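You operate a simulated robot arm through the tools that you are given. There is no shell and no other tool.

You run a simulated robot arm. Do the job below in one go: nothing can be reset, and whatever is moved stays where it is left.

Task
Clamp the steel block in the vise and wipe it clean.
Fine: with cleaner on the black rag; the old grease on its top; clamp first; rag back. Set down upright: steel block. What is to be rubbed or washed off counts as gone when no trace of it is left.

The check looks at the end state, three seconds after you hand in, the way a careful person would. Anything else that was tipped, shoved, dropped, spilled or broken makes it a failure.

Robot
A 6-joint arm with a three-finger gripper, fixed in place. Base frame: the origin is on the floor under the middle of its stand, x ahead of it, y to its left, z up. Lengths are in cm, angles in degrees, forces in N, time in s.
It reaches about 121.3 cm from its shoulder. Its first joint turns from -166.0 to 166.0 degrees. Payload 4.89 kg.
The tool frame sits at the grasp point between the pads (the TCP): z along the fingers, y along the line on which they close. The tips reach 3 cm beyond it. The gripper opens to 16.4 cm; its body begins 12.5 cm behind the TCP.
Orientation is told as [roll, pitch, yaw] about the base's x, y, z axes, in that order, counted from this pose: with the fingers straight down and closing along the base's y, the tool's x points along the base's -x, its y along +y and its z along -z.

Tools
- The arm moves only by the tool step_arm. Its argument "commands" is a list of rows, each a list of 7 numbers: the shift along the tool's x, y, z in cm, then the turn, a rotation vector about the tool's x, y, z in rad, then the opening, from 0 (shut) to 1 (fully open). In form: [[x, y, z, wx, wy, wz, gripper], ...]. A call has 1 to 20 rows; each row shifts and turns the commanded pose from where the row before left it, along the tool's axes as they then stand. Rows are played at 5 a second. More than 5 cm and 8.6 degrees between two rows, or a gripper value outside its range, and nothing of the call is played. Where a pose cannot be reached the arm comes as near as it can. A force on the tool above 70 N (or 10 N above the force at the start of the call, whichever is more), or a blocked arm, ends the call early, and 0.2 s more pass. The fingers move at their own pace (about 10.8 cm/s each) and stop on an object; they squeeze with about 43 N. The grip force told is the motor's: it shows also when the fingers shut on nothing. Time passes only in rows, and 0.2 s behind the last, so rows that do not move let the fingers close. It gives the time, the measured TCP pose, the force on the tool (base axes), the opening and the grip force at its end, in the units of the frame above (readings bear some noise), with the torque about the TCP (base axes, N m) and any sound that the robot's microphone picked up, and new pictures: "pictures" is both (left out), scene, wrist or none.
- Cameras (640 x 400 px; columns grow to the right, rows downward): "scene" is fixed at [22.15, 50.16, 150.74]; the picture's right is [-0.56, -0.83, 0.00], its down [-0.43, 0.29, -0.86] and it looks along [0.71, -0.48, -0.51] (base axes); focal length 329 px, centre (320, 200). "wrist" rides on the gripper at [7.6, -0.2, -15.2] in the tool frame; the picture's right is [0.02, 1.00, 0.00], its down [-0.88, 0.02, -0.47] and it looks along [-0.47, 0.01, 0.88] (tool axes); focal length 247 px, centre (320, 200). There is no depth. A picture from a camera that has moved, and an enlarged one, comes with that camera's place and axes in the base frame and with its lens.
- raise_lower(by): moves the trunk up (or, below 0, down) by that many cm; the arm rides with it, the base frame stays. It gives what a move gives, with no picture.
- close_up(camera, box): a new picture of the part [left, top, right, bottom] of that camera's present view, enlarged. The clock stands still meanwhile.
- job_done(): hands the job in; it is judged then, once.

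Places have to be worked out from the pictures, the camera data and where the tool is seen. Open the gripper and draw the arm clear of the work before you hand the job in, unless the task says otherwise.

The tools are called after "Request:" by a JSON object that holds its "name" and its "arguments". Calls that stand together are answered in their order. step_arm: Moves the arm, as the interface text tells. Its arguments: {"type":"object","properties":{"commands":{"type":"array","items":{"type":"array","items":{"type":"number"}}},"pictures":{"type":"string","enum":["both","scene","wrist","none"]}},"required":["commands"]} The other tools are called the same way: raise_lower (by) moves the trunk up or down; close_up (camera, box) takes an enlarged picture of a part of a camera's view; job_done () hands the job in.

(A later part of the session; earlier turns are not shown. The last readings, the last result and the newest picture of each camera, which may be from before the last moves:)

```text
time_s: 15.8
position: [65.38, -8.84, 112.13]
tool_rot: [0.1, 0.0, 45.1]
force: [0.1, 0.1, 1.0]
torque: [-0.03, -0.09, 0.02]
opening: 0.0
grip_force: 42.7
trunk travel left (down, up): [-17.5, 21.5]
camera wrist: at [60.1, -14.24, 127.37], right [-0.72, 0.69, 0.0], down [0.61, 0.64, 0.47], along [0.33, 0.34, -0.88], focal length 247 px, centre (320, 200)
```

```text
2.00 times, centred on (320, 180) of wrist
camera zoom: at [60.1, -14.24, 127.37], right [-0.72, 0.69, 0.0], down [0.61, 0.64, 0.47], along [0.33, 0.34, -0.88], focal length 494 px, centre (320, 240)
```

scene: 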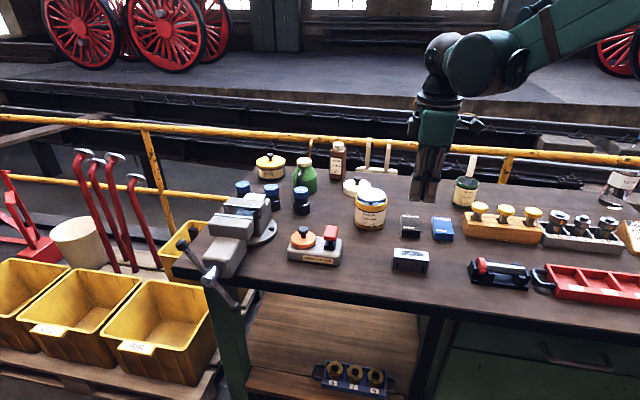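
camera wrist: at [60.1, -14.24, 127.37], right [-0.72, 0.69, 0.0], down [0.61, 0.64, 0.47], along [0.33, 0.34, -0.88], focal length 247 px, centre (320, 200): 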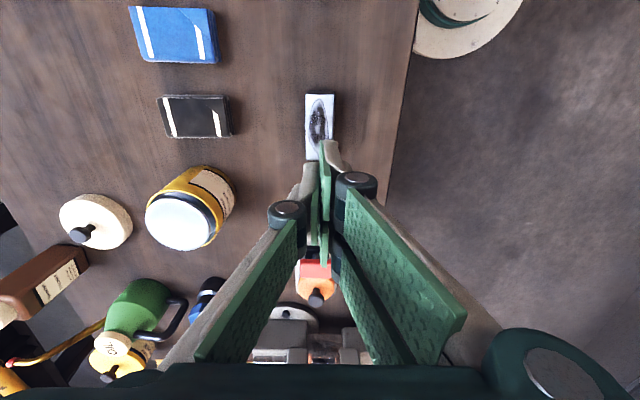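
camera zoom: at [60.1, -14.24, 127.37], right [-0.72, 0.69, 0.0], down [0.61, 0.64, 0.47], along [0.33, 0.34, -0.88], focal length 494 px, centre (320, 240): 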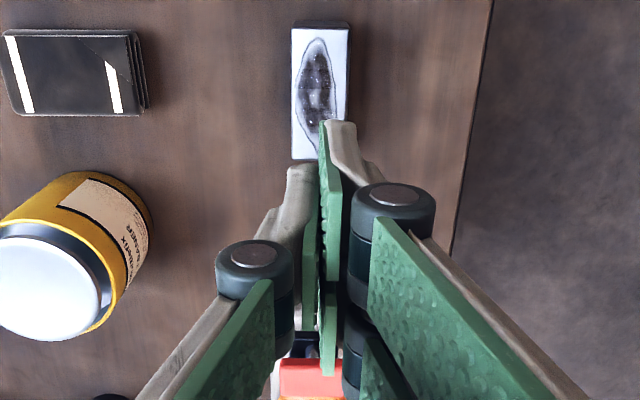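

The tip grip slid off: the fingers are fully shut and the block is still upright on the bench, so a deeper grip is needed. If I grip it by its ends along u, the single finger fits down inside the jaw gap and the finger pair stays outside the jaw end. That lets me set it right down on the slide, so I'll open and turn back to yaw −45.

Request:
{"name": "step_arm", "arguments": {"commands": [[0, 0, 0, 0, 0, 0.1428, 0.4], [0, 0, 0, 0, 0, 0.1428, 0.75], [0, 0, 0, 0, 0, 0.1428, 0.75], [0, 0, 0, 0, 0, 0.1428, 0.75], [0, 0, 0, 0, 0, 0.1428, 0.75], [0, 0, 0, 0, 0, 0.1428, 0.75], [0, 0, 0, 0, 0, 0.1428, 0.75], [0, 0, 0, 0, 0, 0.1428, 0.75], [0, 0, 0, 0, 0, 0.1428, 0.75], [0, 0, 0, 0, 0, 0.1428, 0.75], [0, 0, 0, 0, 0, 0.1428, 0.75], [0, 0, 0, 0, 0, 0, 0.75], [0, 0, 0, 0, 0, 0, 0.75]], "pictures": "both"}}

Request:
{"name": "close_up", "arguments": {"camera": "wrist", "box": [240, 100, 400, 260]}}

Request:
{"name": "close_up", "arguments": {"camera": "scene", "box": [370, 200, 450, 280]}}

```text
time_s: 18.6
position: [65.45, -8.7, 111.93]
tool_rot: [0.1, 0.0, -45.1]
force: [0.1, -0.4, -0.1]
torque: [0.01, 0.03, 0.04]
opening: 12.31
grip_force: 0.2
trunk travel left (down, up): [-17.5, 21.5]
camera wrist: at [59.94, -3.42, 127.21], right [0.69, 0.72, 0.0], down [0.64, -0.61, 0.47], along [0.34, -0.33, -0.88], focal length 247 px, centre (320, 200)
```

scene: 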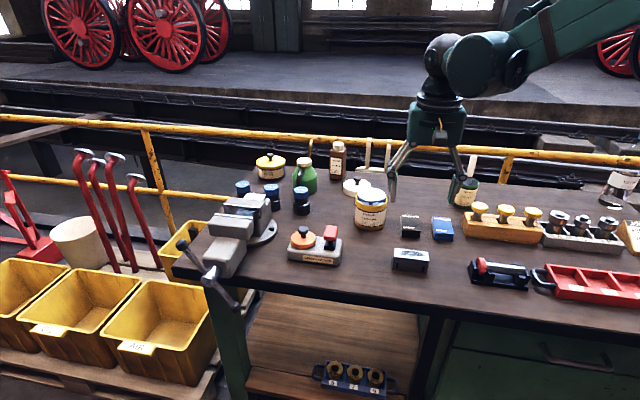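
wrist: 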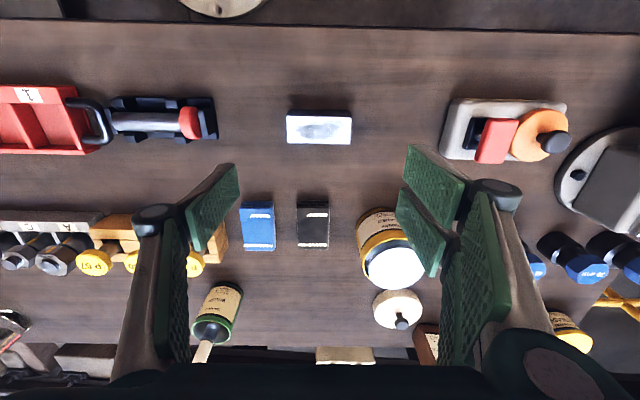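

```text
2.50 times, centred on (320, 180) of wrist
camera zoom: at [59.94, -3.42, 127.21], right [0.69, 0.72, 0.0], down [0.64, -0.61, 0.47], along [0.34, -0.33, -0.88], focal length 617 px, centre (320, 250)
```

zoom: 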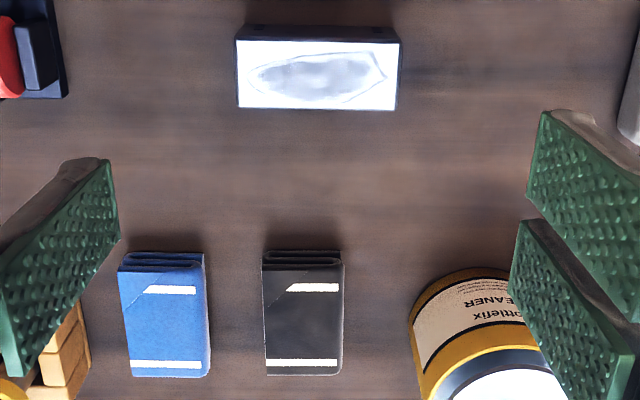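

```text
5.00 times, centred on (410, 240) of scene
camera zoom: at [22.15, 50.16, 150.74], right [-0.56, -0.83, 0.0], down [-0.43, 0.29, -0.86], along [0.71, -0.48, -0.51], focal length 1645 px, centre (-130, 0)
```

zoom: 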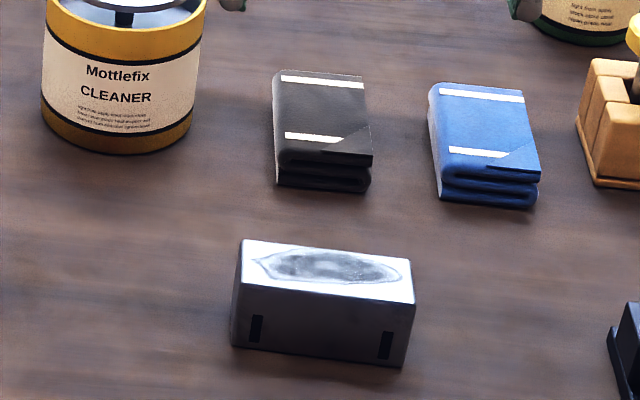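

The block didn't move (centre u 39.98, v 52.46) and nothing else was disturbed. I'll lower with the fingers straddling its ends to about 1 cm above the bench, then look before closing.

Request:
{"name": "step_arm", "arguments": {"commands": [[0, -0.15, 4, 0, 0, 0, 0.75], [0, 0, 4, 0, 0, 0, 0.75], [0, 0, 4, 0, 0, 0, 0.75], [0, 0, 4, 0, 0, 0, 0.75], [0, 0, 2, 0, 0, 0, 0.75], [0, 0, 1.4, 0, 0, 0, 0.75], [0, 0, 0, 0, 0, 0, 0.75], [0, 0, 0, 0, 0, 0, 0.75]], "pictures": "both"}}

Request:
{"name": "close_up", "arguments": {"camera": "wrist", "box": [220, 80, 420, 280]}}

Request:
{"name": "close_up", "arguments": {"camera": "scene", "box": [370, 200, 450, 280]}}

```text
time_s: 20.4
position: [65.57, -9.0, 92.36]
tool_rot: [-0.1, 0.0, -45.0]
force: [-1.2, -0.4, 0.4]
torque: [0.01, 0.03, -0.03]
opening: 12.3
grip_force: 0.1
trunk travel left (down, up): [-17.5, 21.5]
camera wrist: at [60.09, -3.63, 107.67], right [0.69, 0.72, 0.0], down [0.64, -0.61, 0.47], along [0.34, -0.33, -0.88], focal length 247 px, centre (320, 200)
```

scene: 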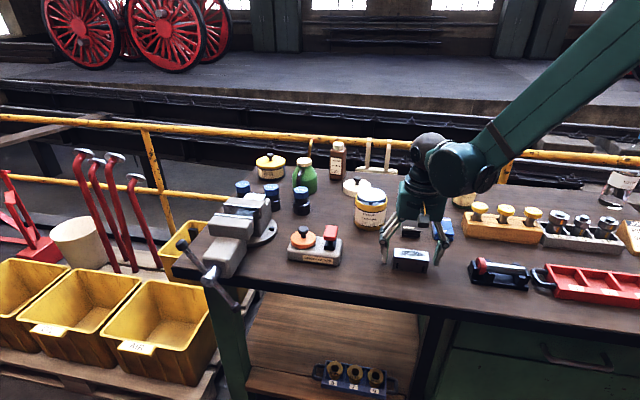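
wrist: 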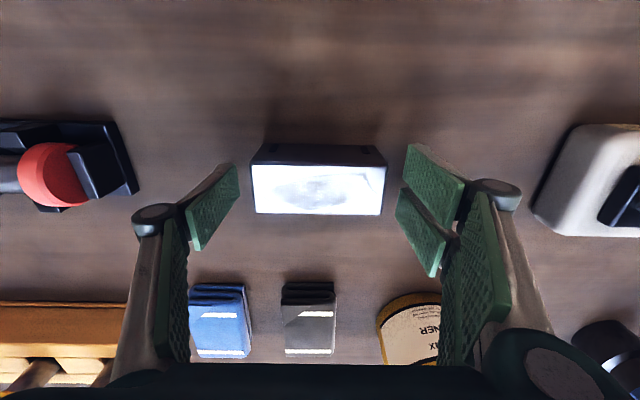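

```text
2.00 times, centred on (320, 180) of wrist
camera zoom: at [60.09, -3.63, 107.67], right [0.69, 0.72, 0.0], down [0.64, -0.61, 0.47], along [0.34, -0.33, -0.88], focal length 494 px, centre (320, 240)
```

zoom: 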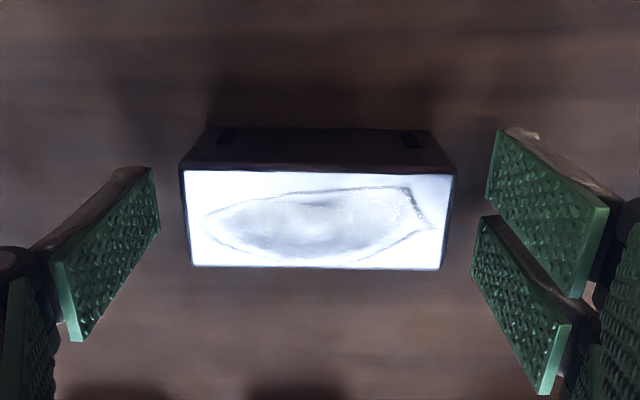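

```text
5.00 times, centred on (410, 240) of scene
camera zoom: at [22.15, 50.16, 150.74], right [-0.56, -0.83, 0.0], down [-0.43, 0.29, -0.86], along [0.71, -0.48, -0.51], focal length 1645 px, centre (-130, 0)
```

zoom: 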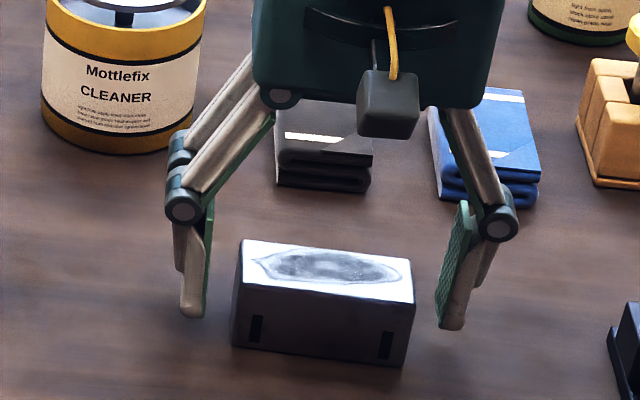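

The fingers flank the block's ends evenly and it is centred within about 0.15 cm. I'll close on the ends.

Request:
{"name": "step_arm", "arguments": {"commands": [[0, 0, 0, 0, 0, 0, 0.6], [0, 0, 0, 0, 0, 0, 0.4], [0, 0, 0, 0, 0, 0, 0], [0, 0, 0, 0, 0, 0, 0], [0, 0, 0, 0, 0, 0, 0], [0, 0, 0, 0, 0, 0, 0]], "pictures": "none"}}

Request:
{"name": "close_up", "arguments": {"camera": "wrist", "box": [220, 80, 420, 280]}}

Request:
{"name": "close_up", "arguments": {"camera": "scene", "box": [370, 200, 450, 280]}}

```text
time_s: 21.8
position: [65.53, -9.06, 92.44]
tool_rot: [0.0, -0.1, -45.0]
force: [-1.1, -3.1, 1.0]
torque: [-0.31, 0.3, -0.01]
opening: 9.18
grip_force: 43.0
trunk travel left (down, up): [-17.5, 21.5]
```

```text
2.00 times, centred on (320, 180) of wrist
camera zoom: at [60.08, -3.64, 107.69], right [0.69, 0.72, 0.0], down [0.64, -0.61, 0.47], along [0.34, -0.33, -0.88], focal length 494 px, centre (320, 240)
```

zoom: 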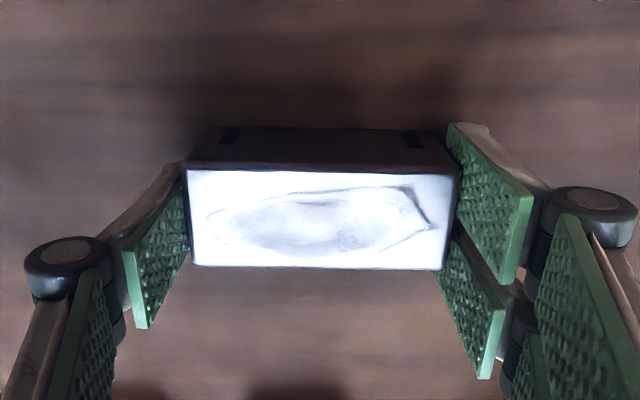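

```text
5.00 times, centred on (410, 240) of scene
camera zoom: at [22.15, 50.16, 150.74], right [-0.56, -0.83, 0.0], down [-0.43, 0.29, -0.86], along [0.71, -0.48, -0.51], focal length 1645 px, centre (-130, 0)
```

zoom: 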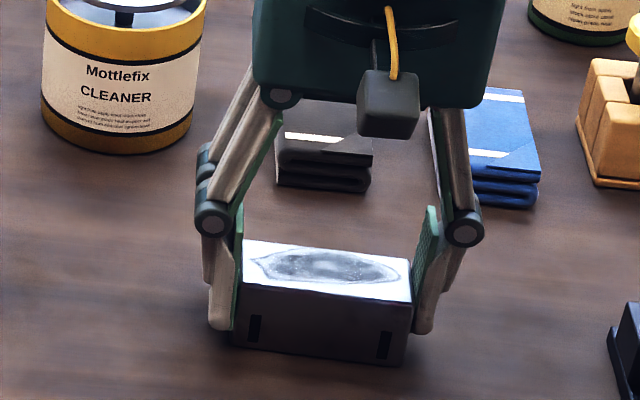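

The grip closed at 9.18 cm and is well seated on both ends. I'll lift slowly and check it stays gripped.

Request:
{"name": "step_arm", "arguments": {"commands": [[0, 0, -0.3, 0, 0, 0, 0], [0, 0, -0.7, 0, 0, 0, 0], [0, 0, -1, 0, 0, 0, 0], [0, 0, -1, 0, 0, 0, 0], [0, 0, 0, 0, 0, 0, 0]], "pictures": "both"}}

Request:
{"name": "close_up", "arguments": {"camera": "scene", "box": [370, 190, 450, 270]}}

```text
time_s: 23.0
position: [65.33, -9.05, 95.6]
tool_rot: [0.0, 0.0, -45.0]
force: [-0.1, -0.4, -10.3]
torque: [-0.03, -0.06, 0.01]
opening: 9.15
grip_force: 43.1
trunk travel left (down, up): [-17.5, 21.5]
camera wrist: at [59.88, -3.63, 110.75], right [0.69, 0.72, 0.0], down [0.64, -0.61, 0.47], along [0.34, -0.33, -0.88], focal length 247 px, centre (320, 200)
```

scene: 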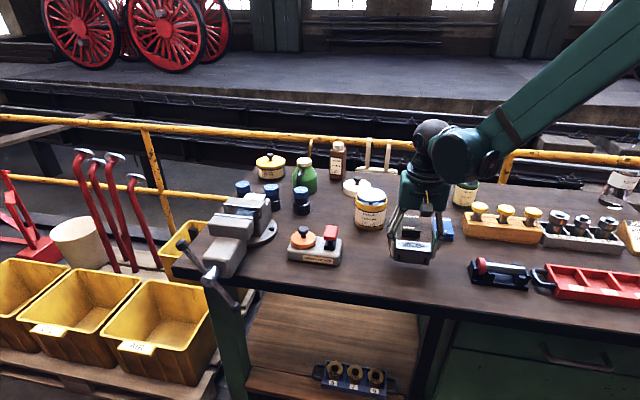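
wrist: 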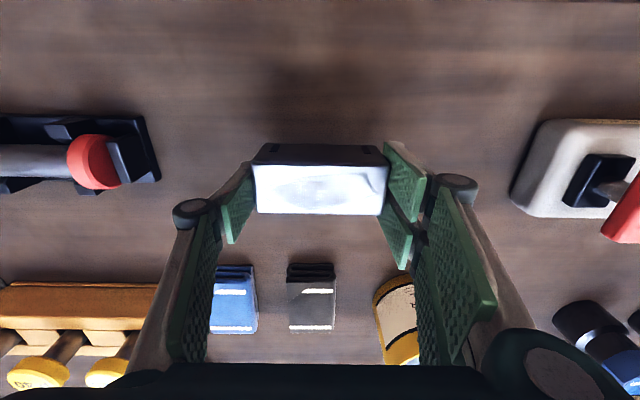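

```text
5.00 times, centred on (410, 230) of scene
camera zoom: at [22.15, 50.16, 150.74], right [-0.56, -0.83, 0.0], down [-0.43, 0.29, -0.86], along [0.71, -0.48, -0.51], focal length 1645 px, centre (-130, 50)
```

zoom: 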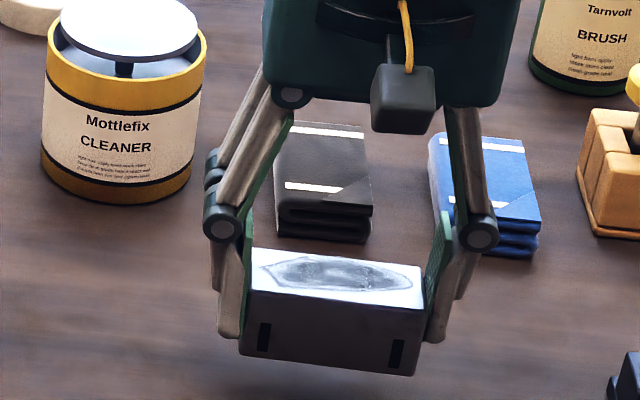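

The block is up and level with a load of about 10 N, and the grip is firm. I'll raise it to a safe height and carry it over to hover above the vise.

Request:
{"name": "step_arm", "arguments": {"commands": [[0, 0, -2, 0, 0, 0, 0], [0, 0, -3.5, 0, 0, 0, 0], [0, 0, -3.5, 0, 0, 0, 0], [0, 0, -3.5, 0, 0, 0, 0], [0, 0, -2.5, 0, 0, 0, 0], [0.17, 2, 0, 0, 0, 0, 0], [0.17, 3.5, 0, 0, 0, 0, 0], [0.17, 4.2, 0, 0, 0, 0, 0], [0.17, 4.2, 0, 0, 0, 0, 0], [0.17, 4.2, 0, 0, 0, 0, 0], [0.17, 4.2, 0, 0, 0, 0, 0], [0.17, 4.2, 0, 0, 0, 0, 0], [0.17, 4.2, 0, 0, 0, 0, 0], [0.17, 4.2, 0, 0, 0, 0, 0], [0.17, 4.2, 0, 0, 0, 0, 0], [0.17, 4.2, 0, 0, 0, 0, 0], [0.17, 3.5, 0, 0, 0, 0, 0], [0.17, 2.6, 0, 0, 0, 0, 0], [0, 0, 0, 0, 0, 0, 0], [0, 0, 0, 0, 0, 0, 0]], "pictures": "both"}}

Request:
{"name": "close_up", "arguments": {"camera": "wrist", "box": [210, 80, 430, 280]}}

Request:
{"name": "close_up", "arguments": {"camera": "scene", "box": [180, 140, 290, 240]}}

```text
time_s: 27.2
position: [98.76, 27.72, 110.62]
tool_rot: [-0.1, 0.0, -44.9]
force: [0.2, 0.7, -11.7]
torque: [-0.02, -0.02, 0.01]
opening: 9.17
grip_force: 42.7
trunk travel left (down, up): [-17.5, 21.5]
camera wrist: at [93.23, 32.95, 125.88], right [0.69, 0.72, 0.0], down [0.64, -0.61, 0.47], along [0.34, -0.33, -0.88], focal length 247 px, centre (320, 200)
```

scene: 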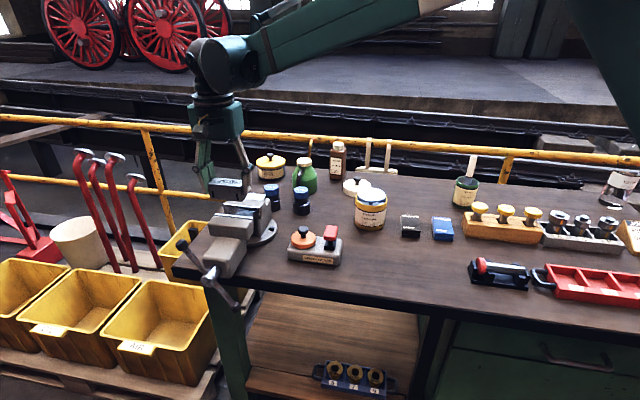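
wrist: 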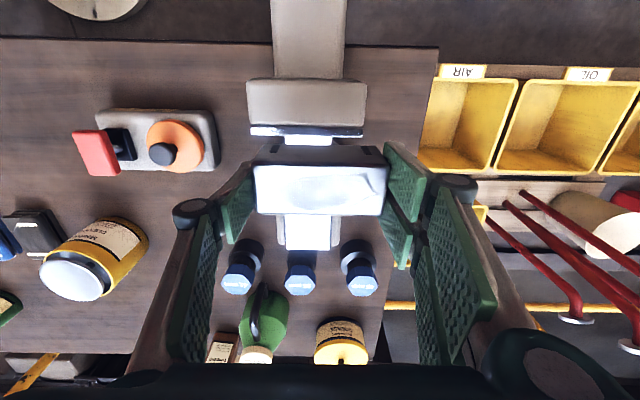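

```text
2.00 times, centred on (320, 180) of wrist
camera zoom: at [93.23, 32.95, 125.88], right [0.69, 0.72, 0.0], down [0.64, -0.61, 0.47], along [0.34, -0.33, -0.88], focal length 494 px, centre (320, 240)
```

zoom: 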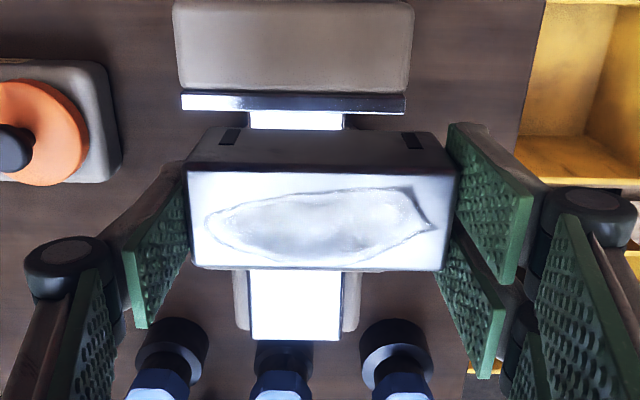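

```text
4.00 times, centred on (235, 190) of scene
camera zoom: at [22.15, 50.16, 150.74], right [-0.56, -0.83, 0.0], down [-0.43, 0.29, -0.86], along [0.71, -0.48, -0.51], focal length 1316 px, centre (660, 240)
```

zoom: 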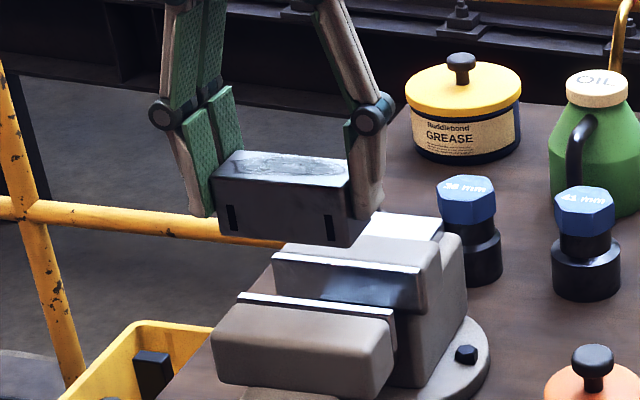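

The block hovers over the gap with the finger pair clear of the jaw end. I estimate the gap centre at v≈50.47, so I'll shift 0.24 cm deeper and lower until the block's bottom is just above the jaw tops.

Request:
{"name": "step_arm", "arguments": {"commands": [[-0.24, 0.1, 1, 0, 0, 0, 0], [0, 0, 1.3, 0, 0, 0, 0], [0, 0, 1.2, 0, 0, 0, 0], [0, 0, 0, 0, 0, 0, 0], [0, 0, 0, 0, 0, 0, 0]], "pictures": "wrist"}}

Request:
{"name": "close_up", "arguments": {"camera": "wrist", "box": [220, 100, 420, 240]}}

Request:
{"name": "close_up", "arguments": {"camera": "scene", "box": [190, 160, 280, 240]}}

```text
time_s: 28.4
position: [98.9, 27.44, 107.0]
tool_rot: [0.0, 0.0, -45.1]
force: [0.2, 0.0, -10.4]
torque: [-0.06, 0.02, 0.01]
opening: 9.16
grip_force: 42.7
trunk travel left (down, up): [-17.5, 21.5]
camera wrist: at [93.42, 32.82, 122.3], right [0.69, 0.72, 0.0], down [0.64, -0.61, 0.47], along [0.34, -0.33, -0.88], focal length 247 px, centre (320, 200)
```

wrist: 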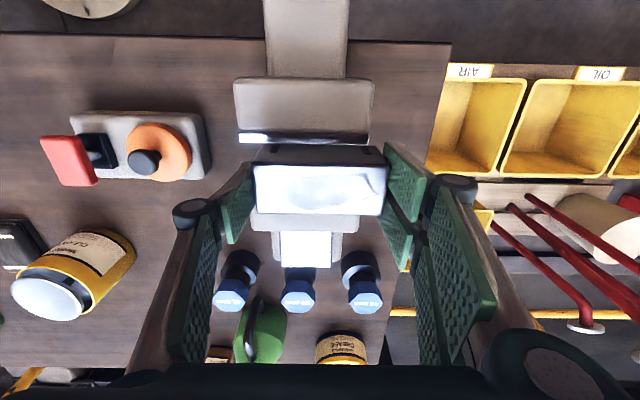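

```text
2.86 times, centred on (320, 170) of wrist
camera zoom: at [93.42, 32.82, 122.3], right [0.69, 0.72, 0.0], down [0.64, -0.61, 0.47], along [0.34, -0.33, -0.88], focal length 706 px, centre (320, 286)
```

zoom: 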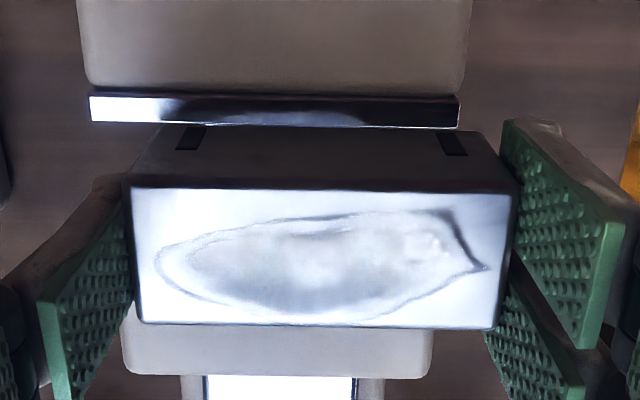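

```text
5.00 times, centred on (235, 200) of scene
camera zoom: at [22.15, 50.16, 150.74], right [-0.56, -0.83, 0.0], down [-0.43, 0.29, -0.86], along [0.71, -0.48, -0.51], focal length 1645 px, centre (745, 200)
```

zoom: 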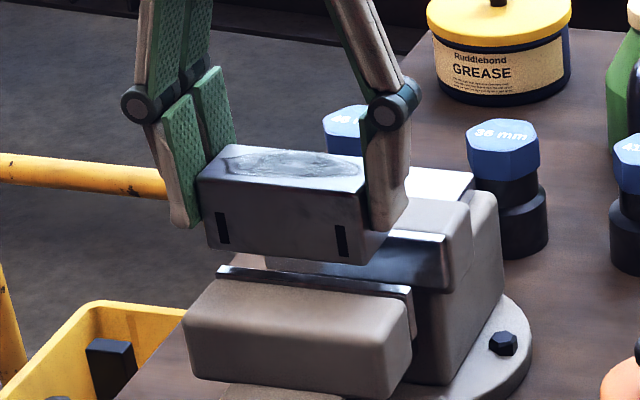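

The block's front lower edge looks very close to the movable jaw plate. I'll zoom in tightly on both ends of the gap to measure the clearance before lowering any more.

Request:
{"name": "close_up", "arguments": {"camera": "wrist", "box": [230, 125, 290, 165]}}

Request:
{"name": "close_up", "arguments": {"camera": "wrist", "box": [340, 125, 400, 165]}}

Request:
{"name": "close_up", "arguments": {"camera": "wrist", "box": [240, 195, 400, 275]}}

Request:
{"name": "close_up", "arguments": {"camera": "scene", "box": [215, 190, 275, 235]}}

```text
10.00 times, centred on (260, 145) of wrist
camera zoom: at [93.42, 32.82, 122.3], right [0.69, 0.72, 0.0], down [0.64, -0.61, 0.47], along [0.34, -0.33, -0.88], focal length 2470 px, centre (920, 750)
```

zoom: 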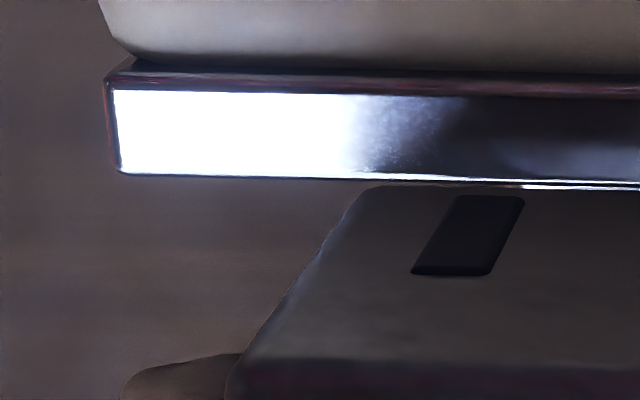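

```text
10.00 times, centred on (370, 145) of wrist
camera zoom: at [93.42, 32.82, 122.3], right [0.69, 0.72, 0.0], down [0.64, -0.61, 0.47], along [0.34, -0.33, -0.88], focal length 2470 px, centre (-180, 750)
```

zoom: 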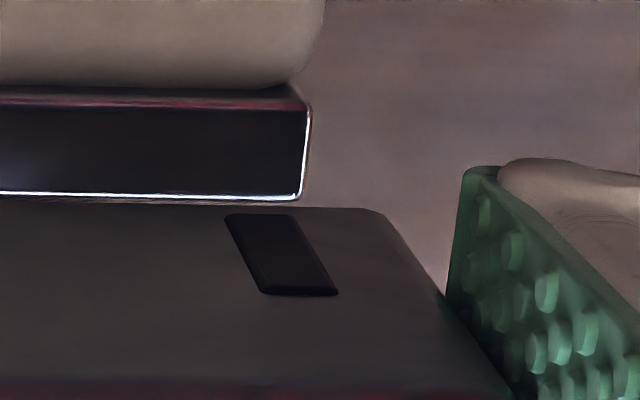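

```text
4.00 times, centred on (320, 235) of wrist
camera zoom: at [93.42, 32.82, 122.3], right [0.69, 0.72, 0.0], down [0.64, -0.61, 0.47], along [0.34, -0.33, -0.88], focal length 988 px, centre (320, 60)
```

zoom: 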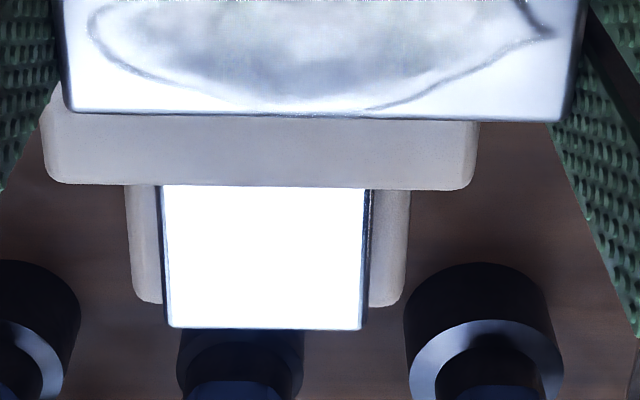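

```text
8.89 times, centred on (245, 212) of scene
camera zoom: at [22.15, 50.16, 150.74], right [-0.56, -0.83, 0.0], down [-0.43, 0.29, -0.86], along [0.71, -0.48, -0.51], focal length 2925 px, centre (987, 89)
```

zoom: 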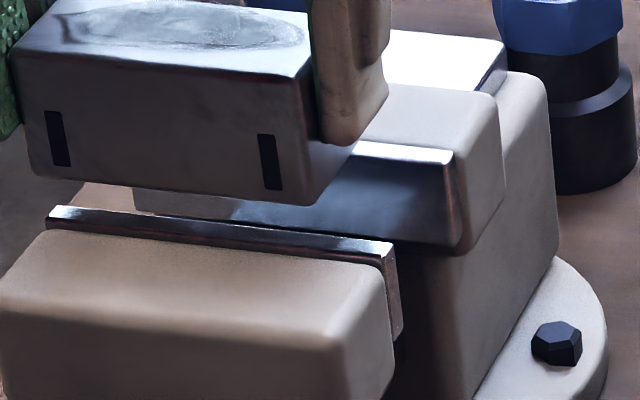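

In this view the block's front face is about level with the movable plate (v≈48.4), and the gap centre works out to v≈50.7. I'll shift 0.33 cm deeper, lower to just at the jaw tops, and re-check clearance and force.

Request:
{"name": "step_arm", "arguments": {"commands": [[-0.33, 0, 0, 0, 0, 0, 0], [0, 0, 0.3, 0, 0, 0, 0], [0, 0, 0.2, 0, 0, 0, 0], [0, 0, 0, 0, 0, 0, 0]], "pictures": "none"}}

Request:
{"name": "close_up", "arguments": {"camera": "wrist", "box": [230, 125, 290, 165]}}

Request:
{"name": "close_up", "arguments": {"camera": "wrist", "box": [340, 125, 400, 165]}}

Request:
{"name": "close_up", "arguments": {"camera": "scene", "box": [195, 175, 275, 235]}}

```text
time_s: 29.4
position: [99.22, 27.21, 106.43]
tool_rot: [-0.1, 0.0, -44.9]
force: [0.2, 0.2, -9.8]
torque: [-0.05, -0.01, 0.01]
opening: 9.17
grip_force: 43.0
trunk travel left (down, up): [-17.5, 21.5]
```

```text
10.00 times, centred on (260, 145) of wrist
camera zoom: at [93.71, 32.56, 121.7], right [0.69, 0.72, 0.0], down [0.64, -0.61, 0.47], along [0.34, -0.33, -0.88], focal length 2470 px, centre (920, 750)
```

zoom: 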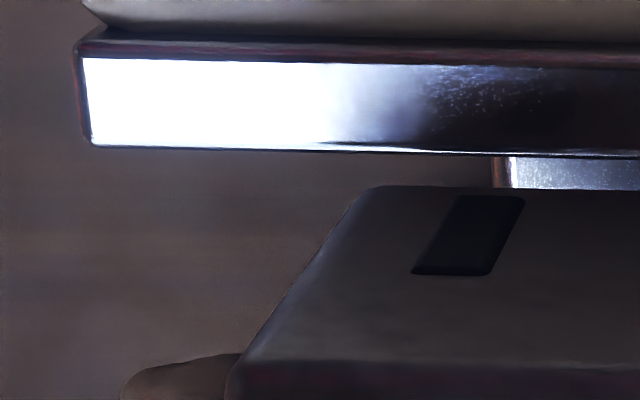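

```text
10.00 times, centred on (370, 145) of wrist
camera zoom: at [93.71, 32.56, 121.7], right [0.69, 0.72, 0.0], down [0.64, -0.61, 0.47], along [0.34, -0.33, -0.88], focal length 2470 px, centre (-180, 750)
```

zoom: 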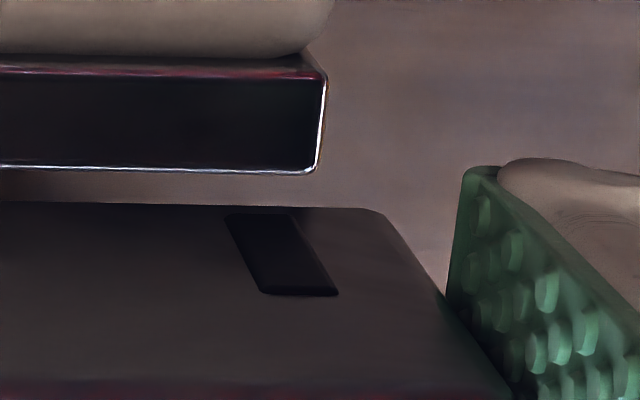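

```text
6.67 times, centred on (235, 205) of scene
camera zoom: at [22.15, 50.16, 150.74], right [-0.56, -0.83, 0.0], down [-0.43, 0.29, -0.86], along [0.71, -0.48, -0.51], focal length 2194 px, centre (887, 167)
```

zoom: 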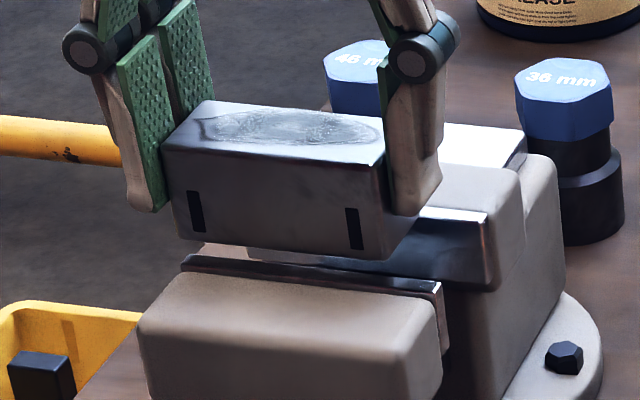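

There's now about 0.3 cm clearance at the movable jaw and the load reading is just the block's weight. I'll lower slowly into the gap, watching the force.

Request:
{"name": "step_arm", "arguments": {"commands": [[0, 0, 0.4, 0, 0, 0, 0], [0, 0, 0.4, 0, 0, 0, 0], [0, 0, 0.4, 0, 0, 0, 0], [0, 0, 0, 0, 0, 0, 0]], "pictures": "none"}}

Request:
{"name": "close_up", "arguments": {"camera": "wrist", "box": [230, 100, 410, 220]}}

Request:
{"name": "close_up", "arguments": {"camera": "scene", "box": [195, 175, 275, 235]}}

```text
time_s: 30.4
position: [99.25, 27.14, 105.2]
tool_rot: [0.0, 0.0, -45.0]
force: [-0.2, 0.4, -10.6]
torque: [-0.03, 0.0, 0.03]
opening: 9.14
grip_force: 43.1
trunk travel left (down, up): [-17.5, 21.5]
```

```text
3.33 times, centred on (320, 160) of wrist
camera zoom: at [93.77, 32.54, 120.47], right [0.69, 0.72, 0.0], down [0.64, -0.61, 0.47], along [0.34, -0.33, -0.88], focal length 823 px, centre (320, 333)
```

zoom: 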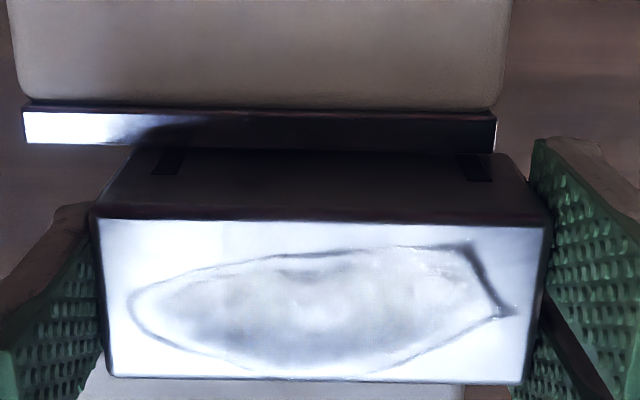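

```text
6.67 times, centred on (235, 205) of scene
camera zoom: at [22.15, 50.16, 150.74], right [-0.56, -0.83, 0.0], down [-0.43, 0.29, -0.86], along [0.71, -0.48, -0.51], focal length 2194 px, centre (887, 167)
```

zoom: 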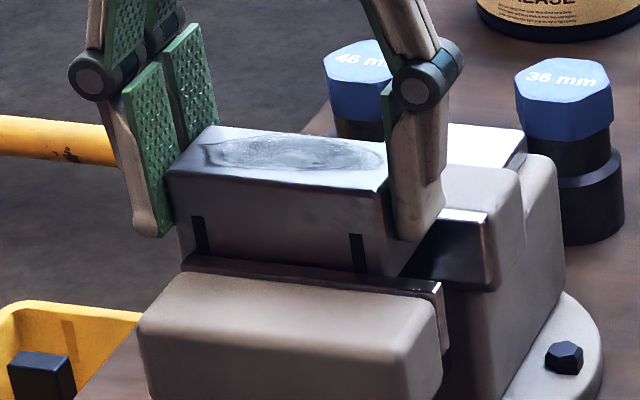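

No contact so far; the block has entered the gap cleanly. I'll keep lowering in small steps.

Request:
{"name": "step_arm", "arguments": {"commands": [[0, 0, 0.4, 0, 0, 0, 0], [0, 0, 0.4, 0, 0, 0, 0], [0, 0, 0.4, 0, 0, 0, 0], [0, 0, 0.4, 0, 0, 0, 0], [0, 0, 0, 0, 0, 0, 0]], "pictures": "none"}}

Request:
{"name": "close_up", "arguments": {"camera": "wrist", "box": [230, 100, 410, 220]}}

Request:
{"name": "close_up", "arguments": {"camera": "scene", "box": [195, 175, 275, 235]}}

```text
time_s: 31.6
position: [99.15, 27.32, 103.65]
tool_rot: [0.0, 0.0, -44.9]
force: [5.1, -4.9, -8.9]
torque: [-0.2, -0.22, 0.12]
opening: 9.16
grip_force: 43.0
trunk travel left (down, up): [-17.5, 21.5]
```

```text
3.33 times, centred on (320, 160) of wrist
camera zoom: at [93.7, 32.58, 118.91], right [0.69, 0.72, 0.0], down [0.64, -0.61, 0.47], along [0.34, -0.33, -0.88], focal length 823 px, centre (320, 333)
```

zoom: 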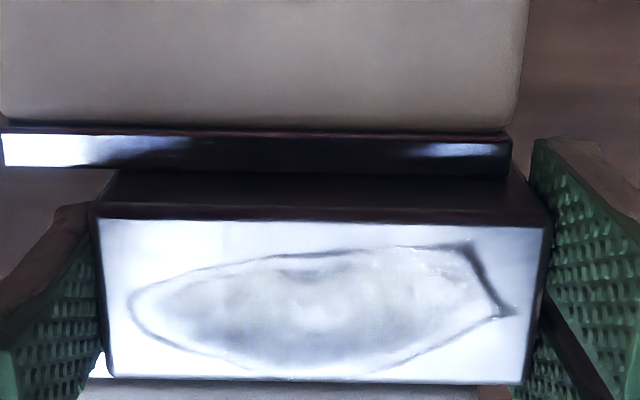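

```text
6.67 times, centred on (235, 205) of scene
camera zoom: at [22.15, 50.16, 150.74], right [-0.56, -0.83, 0.0], down [-0.43, 0.29, -0.86], along [0.71, -0.48, -0.51], focal length 2194 px, centre (887, 167)
```

zoom: 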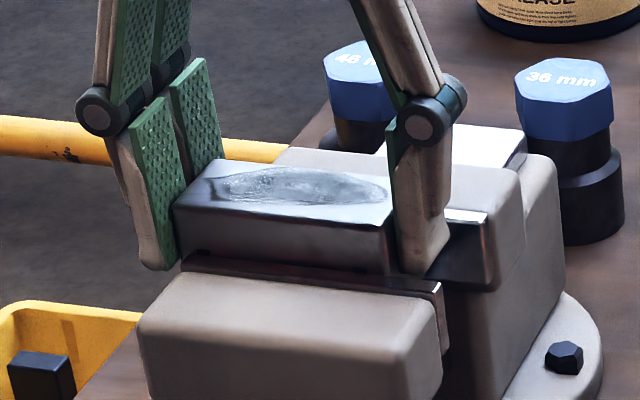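

A sideways push of about 7 N toward +v has appeared low on the block, so its front bottom is touching the movable plate. I'll shift 0.15 cm deeper and re-read the force before continuing.

Request:
{"name": "step_arm", "arguments": {"commands": [[-0.15, 0, 0, 0, 0, 0, 0], [0, 0, 0, 0, 0, 0, 0]], "pictures": "none"}}

```text
time_s: 32.2
position: [99.2, 27.18, 103.63]
tool_rot: [0.0, 0.0, -45.0]
force: [-0.2, 0.1, -10.3]
torque: [-0.04, -0.06, 0.01]
opening: 9.17
grip_force: 42.8
trunk travel left (down, up): [-17.5, 21.5]
```

The side force is gone and only the weight remains. I'll continue down in small steps until the slide takes the weight.

Request:
{"name": "step_arm", "arguments": {"commands": [[0, 0, 0.3, 0, 0, 0, 0], [0, 0, 0.3, 0, 0, 0, 0], [0, 0, 0, 0, 0, 0, 0]], "pictures": "none"}}

Request:
{"name": "close_up", "arguments": {"camera": "wrist", "box": [230, 100, 410, 220]}}

Request:
{"name": "close_up", "arguments": {"camera": "scene", "box": [195, 175, 275, 235]}}

```text
time_s: 33.0
position: [99.29, 27.1, 103.12]
tool_rot: [-0.1, 0.0, -45.1]
force: [-0.3, -0.2, -10.2]
torque: [-0.02, 0.02, -0.02]
opening: 9.16
grip_force: 42.9
trunk travel left (down, up): [-17.5, 21.5]
```

```text
3.33 times, centred on (320, 160) of wrist
camera zoom: at [93.75, 32.46, 118.3], right [0.69, 0.72, 0.0], down [0.64, -0.61, 0.47], along [0.34, -0.33, -0.88], focal length 823 px, centre (320, 333)
```

zoom: 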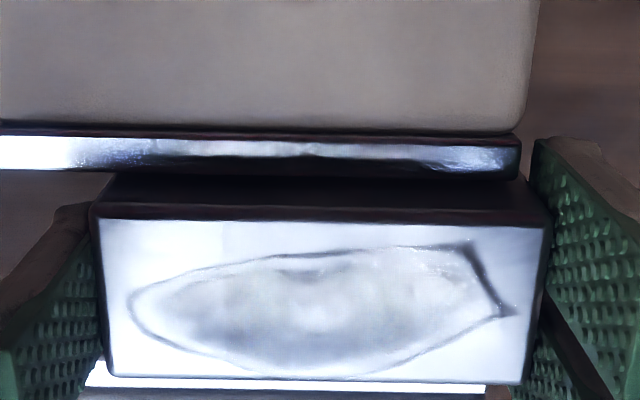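

```text
6.67 times, centred on (235, 205) of scene
camera zoom: at [22.15, 50.16, 150.74], right [-0.56, -0.83, 0.0], down [-0.43, 0.29, -0.86], along [0.71, -0.48, -0.51], focal length 2194 px, centre (887, 167)
```

zoom: 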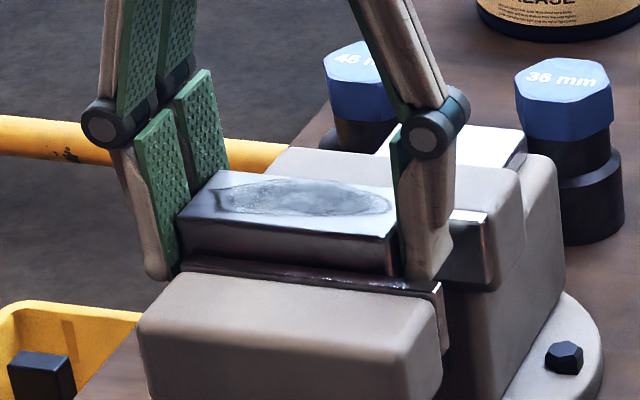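

The block is more than halfway in with only its weight on the tool. I'll go on lowering gently toward the slide.

Request:
{"name": "step_arm", "arguments": {"commands": [[0, 0, 0.25, 0, 0, 0, 0], [0, 0, 0.25, 0, 0, 0, 0], [0, 0, 0, 0, 0, 0, 0]], "pictures": "none"}}

```text
time_s: 33.8
position: [99.39, 27.11, 102.51]
tool_rot: [0.2, 0.0, -45.0]
force: [-0.4, -0.4, -10.2]
torque: [-0.03, -0.01, 0.02]
opening: 9.16
grip_force: 43.1
trunk travel left (down, up): [-17.5, 21.5]
```

The full weight is still on the tool, so there's no slide contact yet. I'll take smaller steps.

Request:
{"name": "step_arm", "arguments": {"commands": [[0, 0, 0.2, 0, 0, 0, 0], [0, 0, 0.2, 0, 0, 0, 0], [0, 0, 0, 0, 0, 0, 0]], "pictures": "none"}}

Request:
{"name": "close_up", "arguments": {"camera": "wrist", "box": [230, 100, 410, 220]}}

Request:
{"name": "close_up", "arguments": {"camera": "scene", "box": [195, 175, 275, 235]}}

```text
time_s: 34.6
position: [99.32, 27.12, 102.37]
tool_rot: [-0.1, -0.1, -44.9]
force: [13.5, 2.0, 28.9]
torque: [0.19, -0.33, -0.08]
opening: 9.16
grip_force: 43.7
trunk travel left (down, up): [-17.5, 21.5]
```

```text
3.33 times, centred on (320, 160) of wrist
camera zoom: at [93.75, 32.45, 117.66], right [0.69, 0.72, 0.0], down [0.64, -0.61, 0.47], along [0.34, -0.33, -0.88], focal length 823 px, centre (320, 333)
```

zoom: 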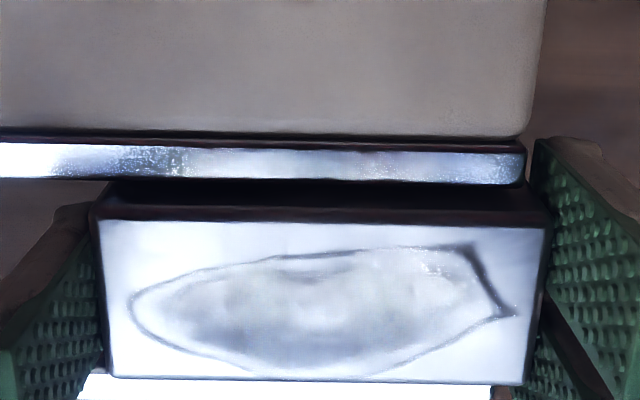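

```text
6.67 times, centred on (235, 205) of scene
camera zoom: at [22.15, 50.16, 150.74], right [-0.56, -0.83, 0.0], down [-0.43, 0.29, -0.86], along [0.71, -0.48, -0.51], focal length 2194 px, centre (887, 167)
```

zoom: 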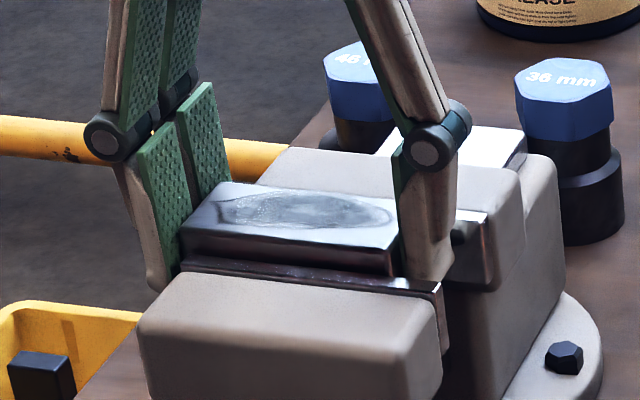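

The slide has taken the load (about +39 N of support, acting near the block's centre), so the block is down. I'll ease up 0.15 cm to relieve the press and then open the fingers slightly to release it.

Request:
{"name": "step_arm", "arguments": {"commands": [[0, 0, -0.12, 0, 0, 0, 0], [0, 0, 0, 0, 0, 0, 0]], "pictures": "none"}}

```text
time_s: 35.2
position: [99.25, 27.14, 102.46]
tool_rot: [-0.1, 0.0, -45.0]
force: [0.9, -5.8, 13.0]
torque: [-0.19, -0.42, -0.11]
opening: 9.18
grip_force: 42.8
trunk travel left (down, up): [-17.5, 21.5]
```

The press has dropped to a light load. I'll relieve a touch more and open the fingers gradually.

Request:
{"name": "step_arm", "arguments": {"commands": [[0, 0, -0.07, 0, 0, 0, 0], [0, 0, 0, 0, 0, 0, 0.55], [0, 0, 0, 0, 0, 0, 0.58], [0, 0, 0, 0, 0, 0, 0.6], [0, 0, 0, 0, 0, 0, 0.62], [0, 0, 0, 0, 0, 0, 0.62]], "pictures": "both"}}

Request:
{"name": "close_up", "arguments": {"camera": "wrist", "box": [230, 100, 410, 220]}}

Request:
{"name": "close_up", "arguments": {"camera": "scene", "box": [195, 175, 275, 235]}}

```text
time_s: 36.6
position: [99.38, 27.14, 102.39]
tool_rot: [0.0, 0.0, -45.0]
force: [0.2, 0.2, -0.1]
torque: [-0.01, 0.02, 0.04]
opening: 10.16
grip_force: 0.1
trunk travel left (down, up): [-17.5, 21.5]
camera wrist: at [93.82, 32.45, 117.7], right [0.69, 0.72, 0.0], down [0.64, -0.61, 0.47], along [0.34, -0.33, -0.88], focal length 247 px, centre (320, 200)
```

scene: 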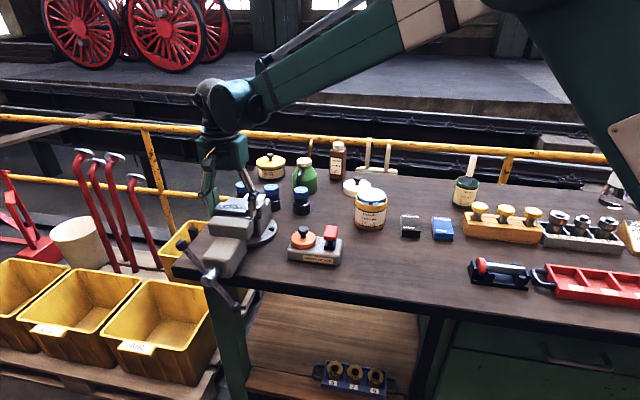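
wrist: 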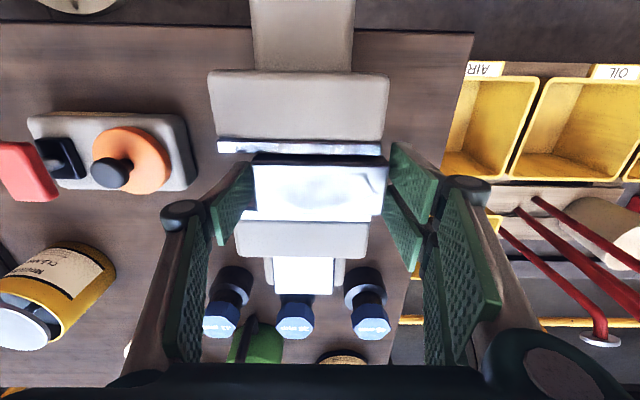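

```text
3.33 times, centred on (320, 160) of wrist
camera zoom: at [93.82, 32.45, 117.7], right [0.69, 0.72, 0.0], down [0.64, -0.61, 0.47], along [0.34, -0.33, -0.88], focal length 823 px, centre (320, 333)
```

zoom: 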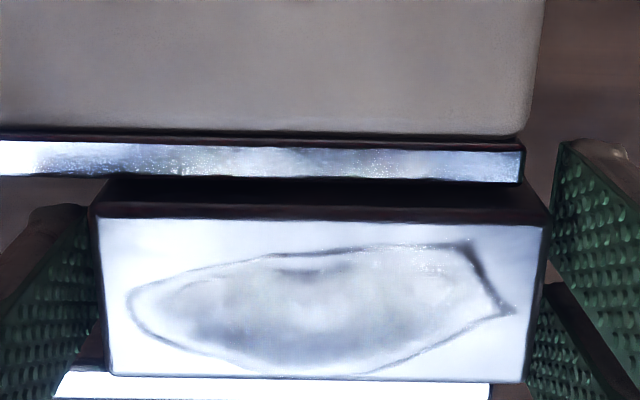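

```text
6.67 times, centred on (235, 205) of scene
camera zoom: at [22.15, 50.16, 150.74], right [-0.56, -0.83, 0.0], down [-0.43, 0.29, -0.86], along [0.71, -0.48, -0.51], focal length 2194 px, centre (887, 167)
```

zoom: 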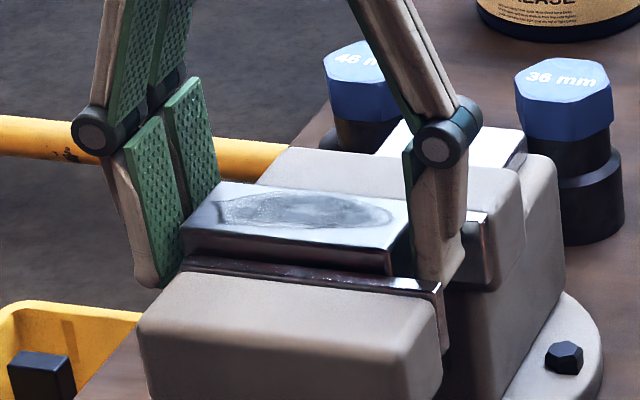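

The block is released and sits level between the jaws, proud of the jaw tops, with zero load on the tool. I'll withdraw straight up and view the vise.

Request:
{"name": "step_arm", "arguments": {"commands": [[0, 0, -1, 0, 0, 0, 0.62], [0, 0, -2, 0, 0, 0, 0.62], [0, 0, -3, 0, 0, 0, 0.62], [0, 0, -4, 0, 0, 0, 0.62], [2, 0, -4, 0, 0, 0, 0.8], [4, 0, -2, 0, 0, 0, 1], [4, 0, 0, 0, 0, 0, 1], [0, 0, 0, 0, 0, 0, 1], [0, 0, 0, 0, 0, 0, 1]], "pictures": "both"}}

Request:
{"name": "close_up", "arguments": {"camera": "wrist", "box": [240, 80, 400, 240]}}

Request:
{"name": "close_up", "arguments": {"camera": "scene", "box": [165, 175, 285, 310]}}

```text
time_s: 38.6
position: [92.25, 34.07, 118.31]
tool_rot: [0.0, 0.0, -45.1]
force: [0.0, 0.4, 0.5]
torque: [-0.1, -0.08, -0.01]
opening: 16.41
grip_force: 0.0
trunk travel left (down, up): [-17.5, 21.5]
camera wrist: at [86.69, 39.24, 133.57], right [0.69, 0.72, 0.0], down [0.64, -0.61, 0.47], along [0.34, -0.33, -0.88], focal length 247 px, centre (320, 200)
```

scene: 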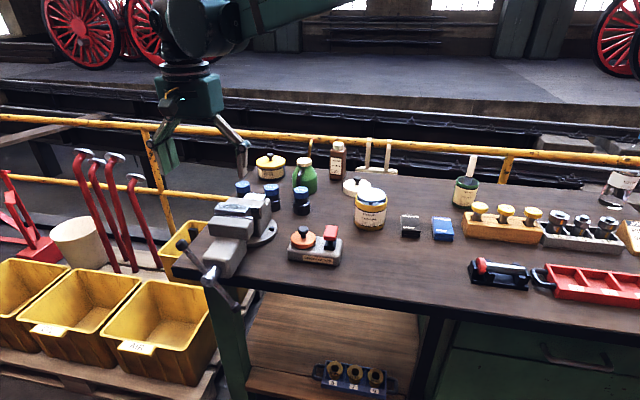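
wrist: 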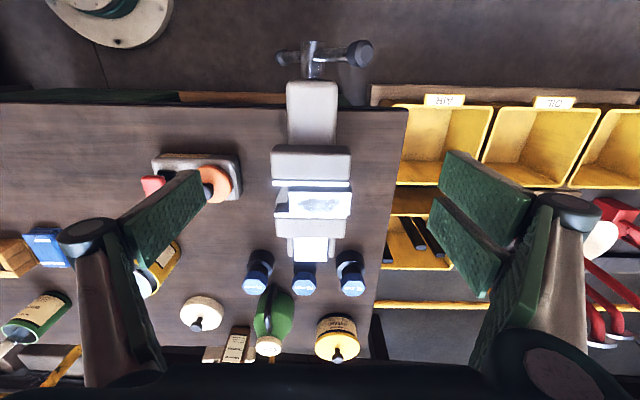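

```text
2.50 times, centred on (320, 160) of wrist
camera zoom: at [86.69, 39.24, 133.57], right [0.69, 0.72, 0.0], down [0.64, -0.61, 0.47], along [0.34, -0.33, -0.88], focal length 617 px, centre (320, 300)
```

zoom: 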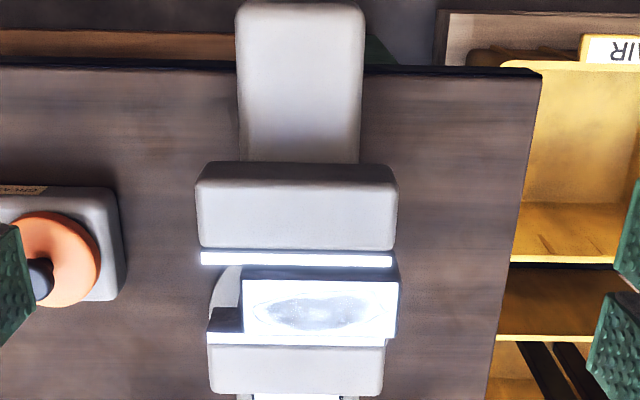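

```text
2.96 times, centred on (225, 242) of scene
camera zoom: at [22.15, 50.16, 150.74], right [-0.56, -0.83, 0.0], down [-0.43, 0.29, -0.86], along [0.71, -0.48, -0.51], focal length 975 px, centre (602, 74)
```

zoom: 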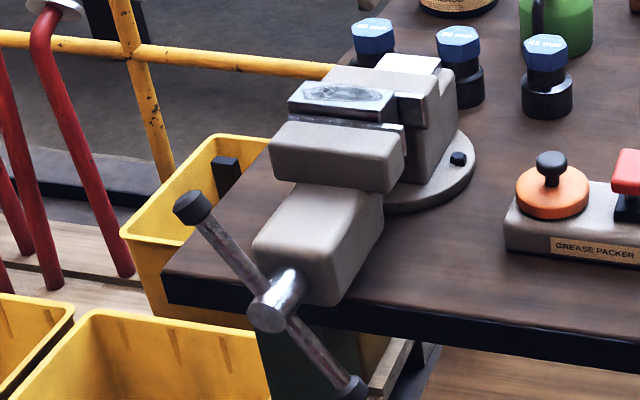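

The block sits between the jaws with a small gap still showing at the movable plate, ready to be clamped. Next I'll go to the T-bar: first draw back toward the robot, clear of the bench.

Request:
{"name": "step_arm", "arguments": {"commands": [[4, 0, 0, 0, 0, 0, 1], [4.7, 0, 0, 0, 0, 0, 1], [4.7, 0, 0, 0, 0, 0, 1], [4.7, 0, 0, 0, 0, 0, 1], [4.7, 0, 0.5, 0, 0, 0, 1], [4.7, 0, 1, 0, 0, 0, 1], [4, 0, 1, 0, 0, 0, 1], [0, 0, 0, 0, 0, 0, 1], [0, 0, 0, 0, 0, 0, 1]], "pictures": "both"}}

```text
time_s: 40.6
position: [69.86, 56.72, 115.79]
tool_rot: [0.0, 0.0, -45.0]
force: [-0.9, -1.0, -0.3]
torque: [-0.07, -0.05, 0.03]
opening: 16.41
grip_force: 0.0
trunk travel left (down, up): [-17.5, 21.5]
camera wrist: at [64.33, 61.94, 131.09], right [0.69, 0.72, 0.0], down [0.64, -0.61, 0.47], along [0.34, -0.33, -0.88], focal length 247 px, centre (320, 200)
```

scene: 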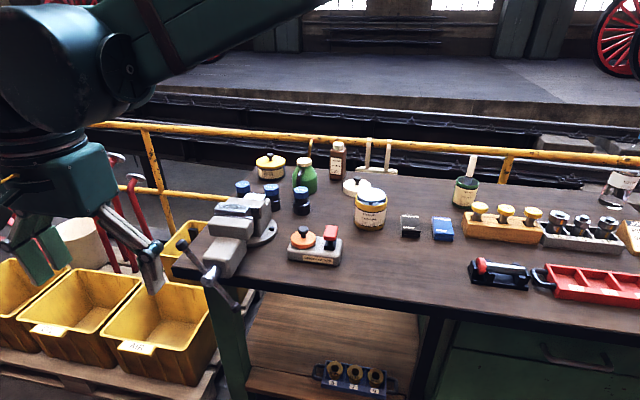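
wrist: 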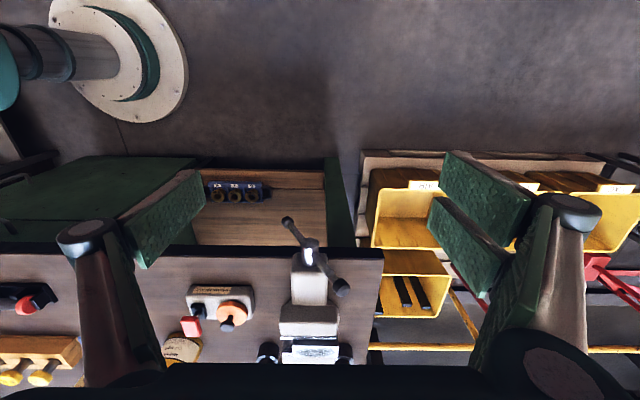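

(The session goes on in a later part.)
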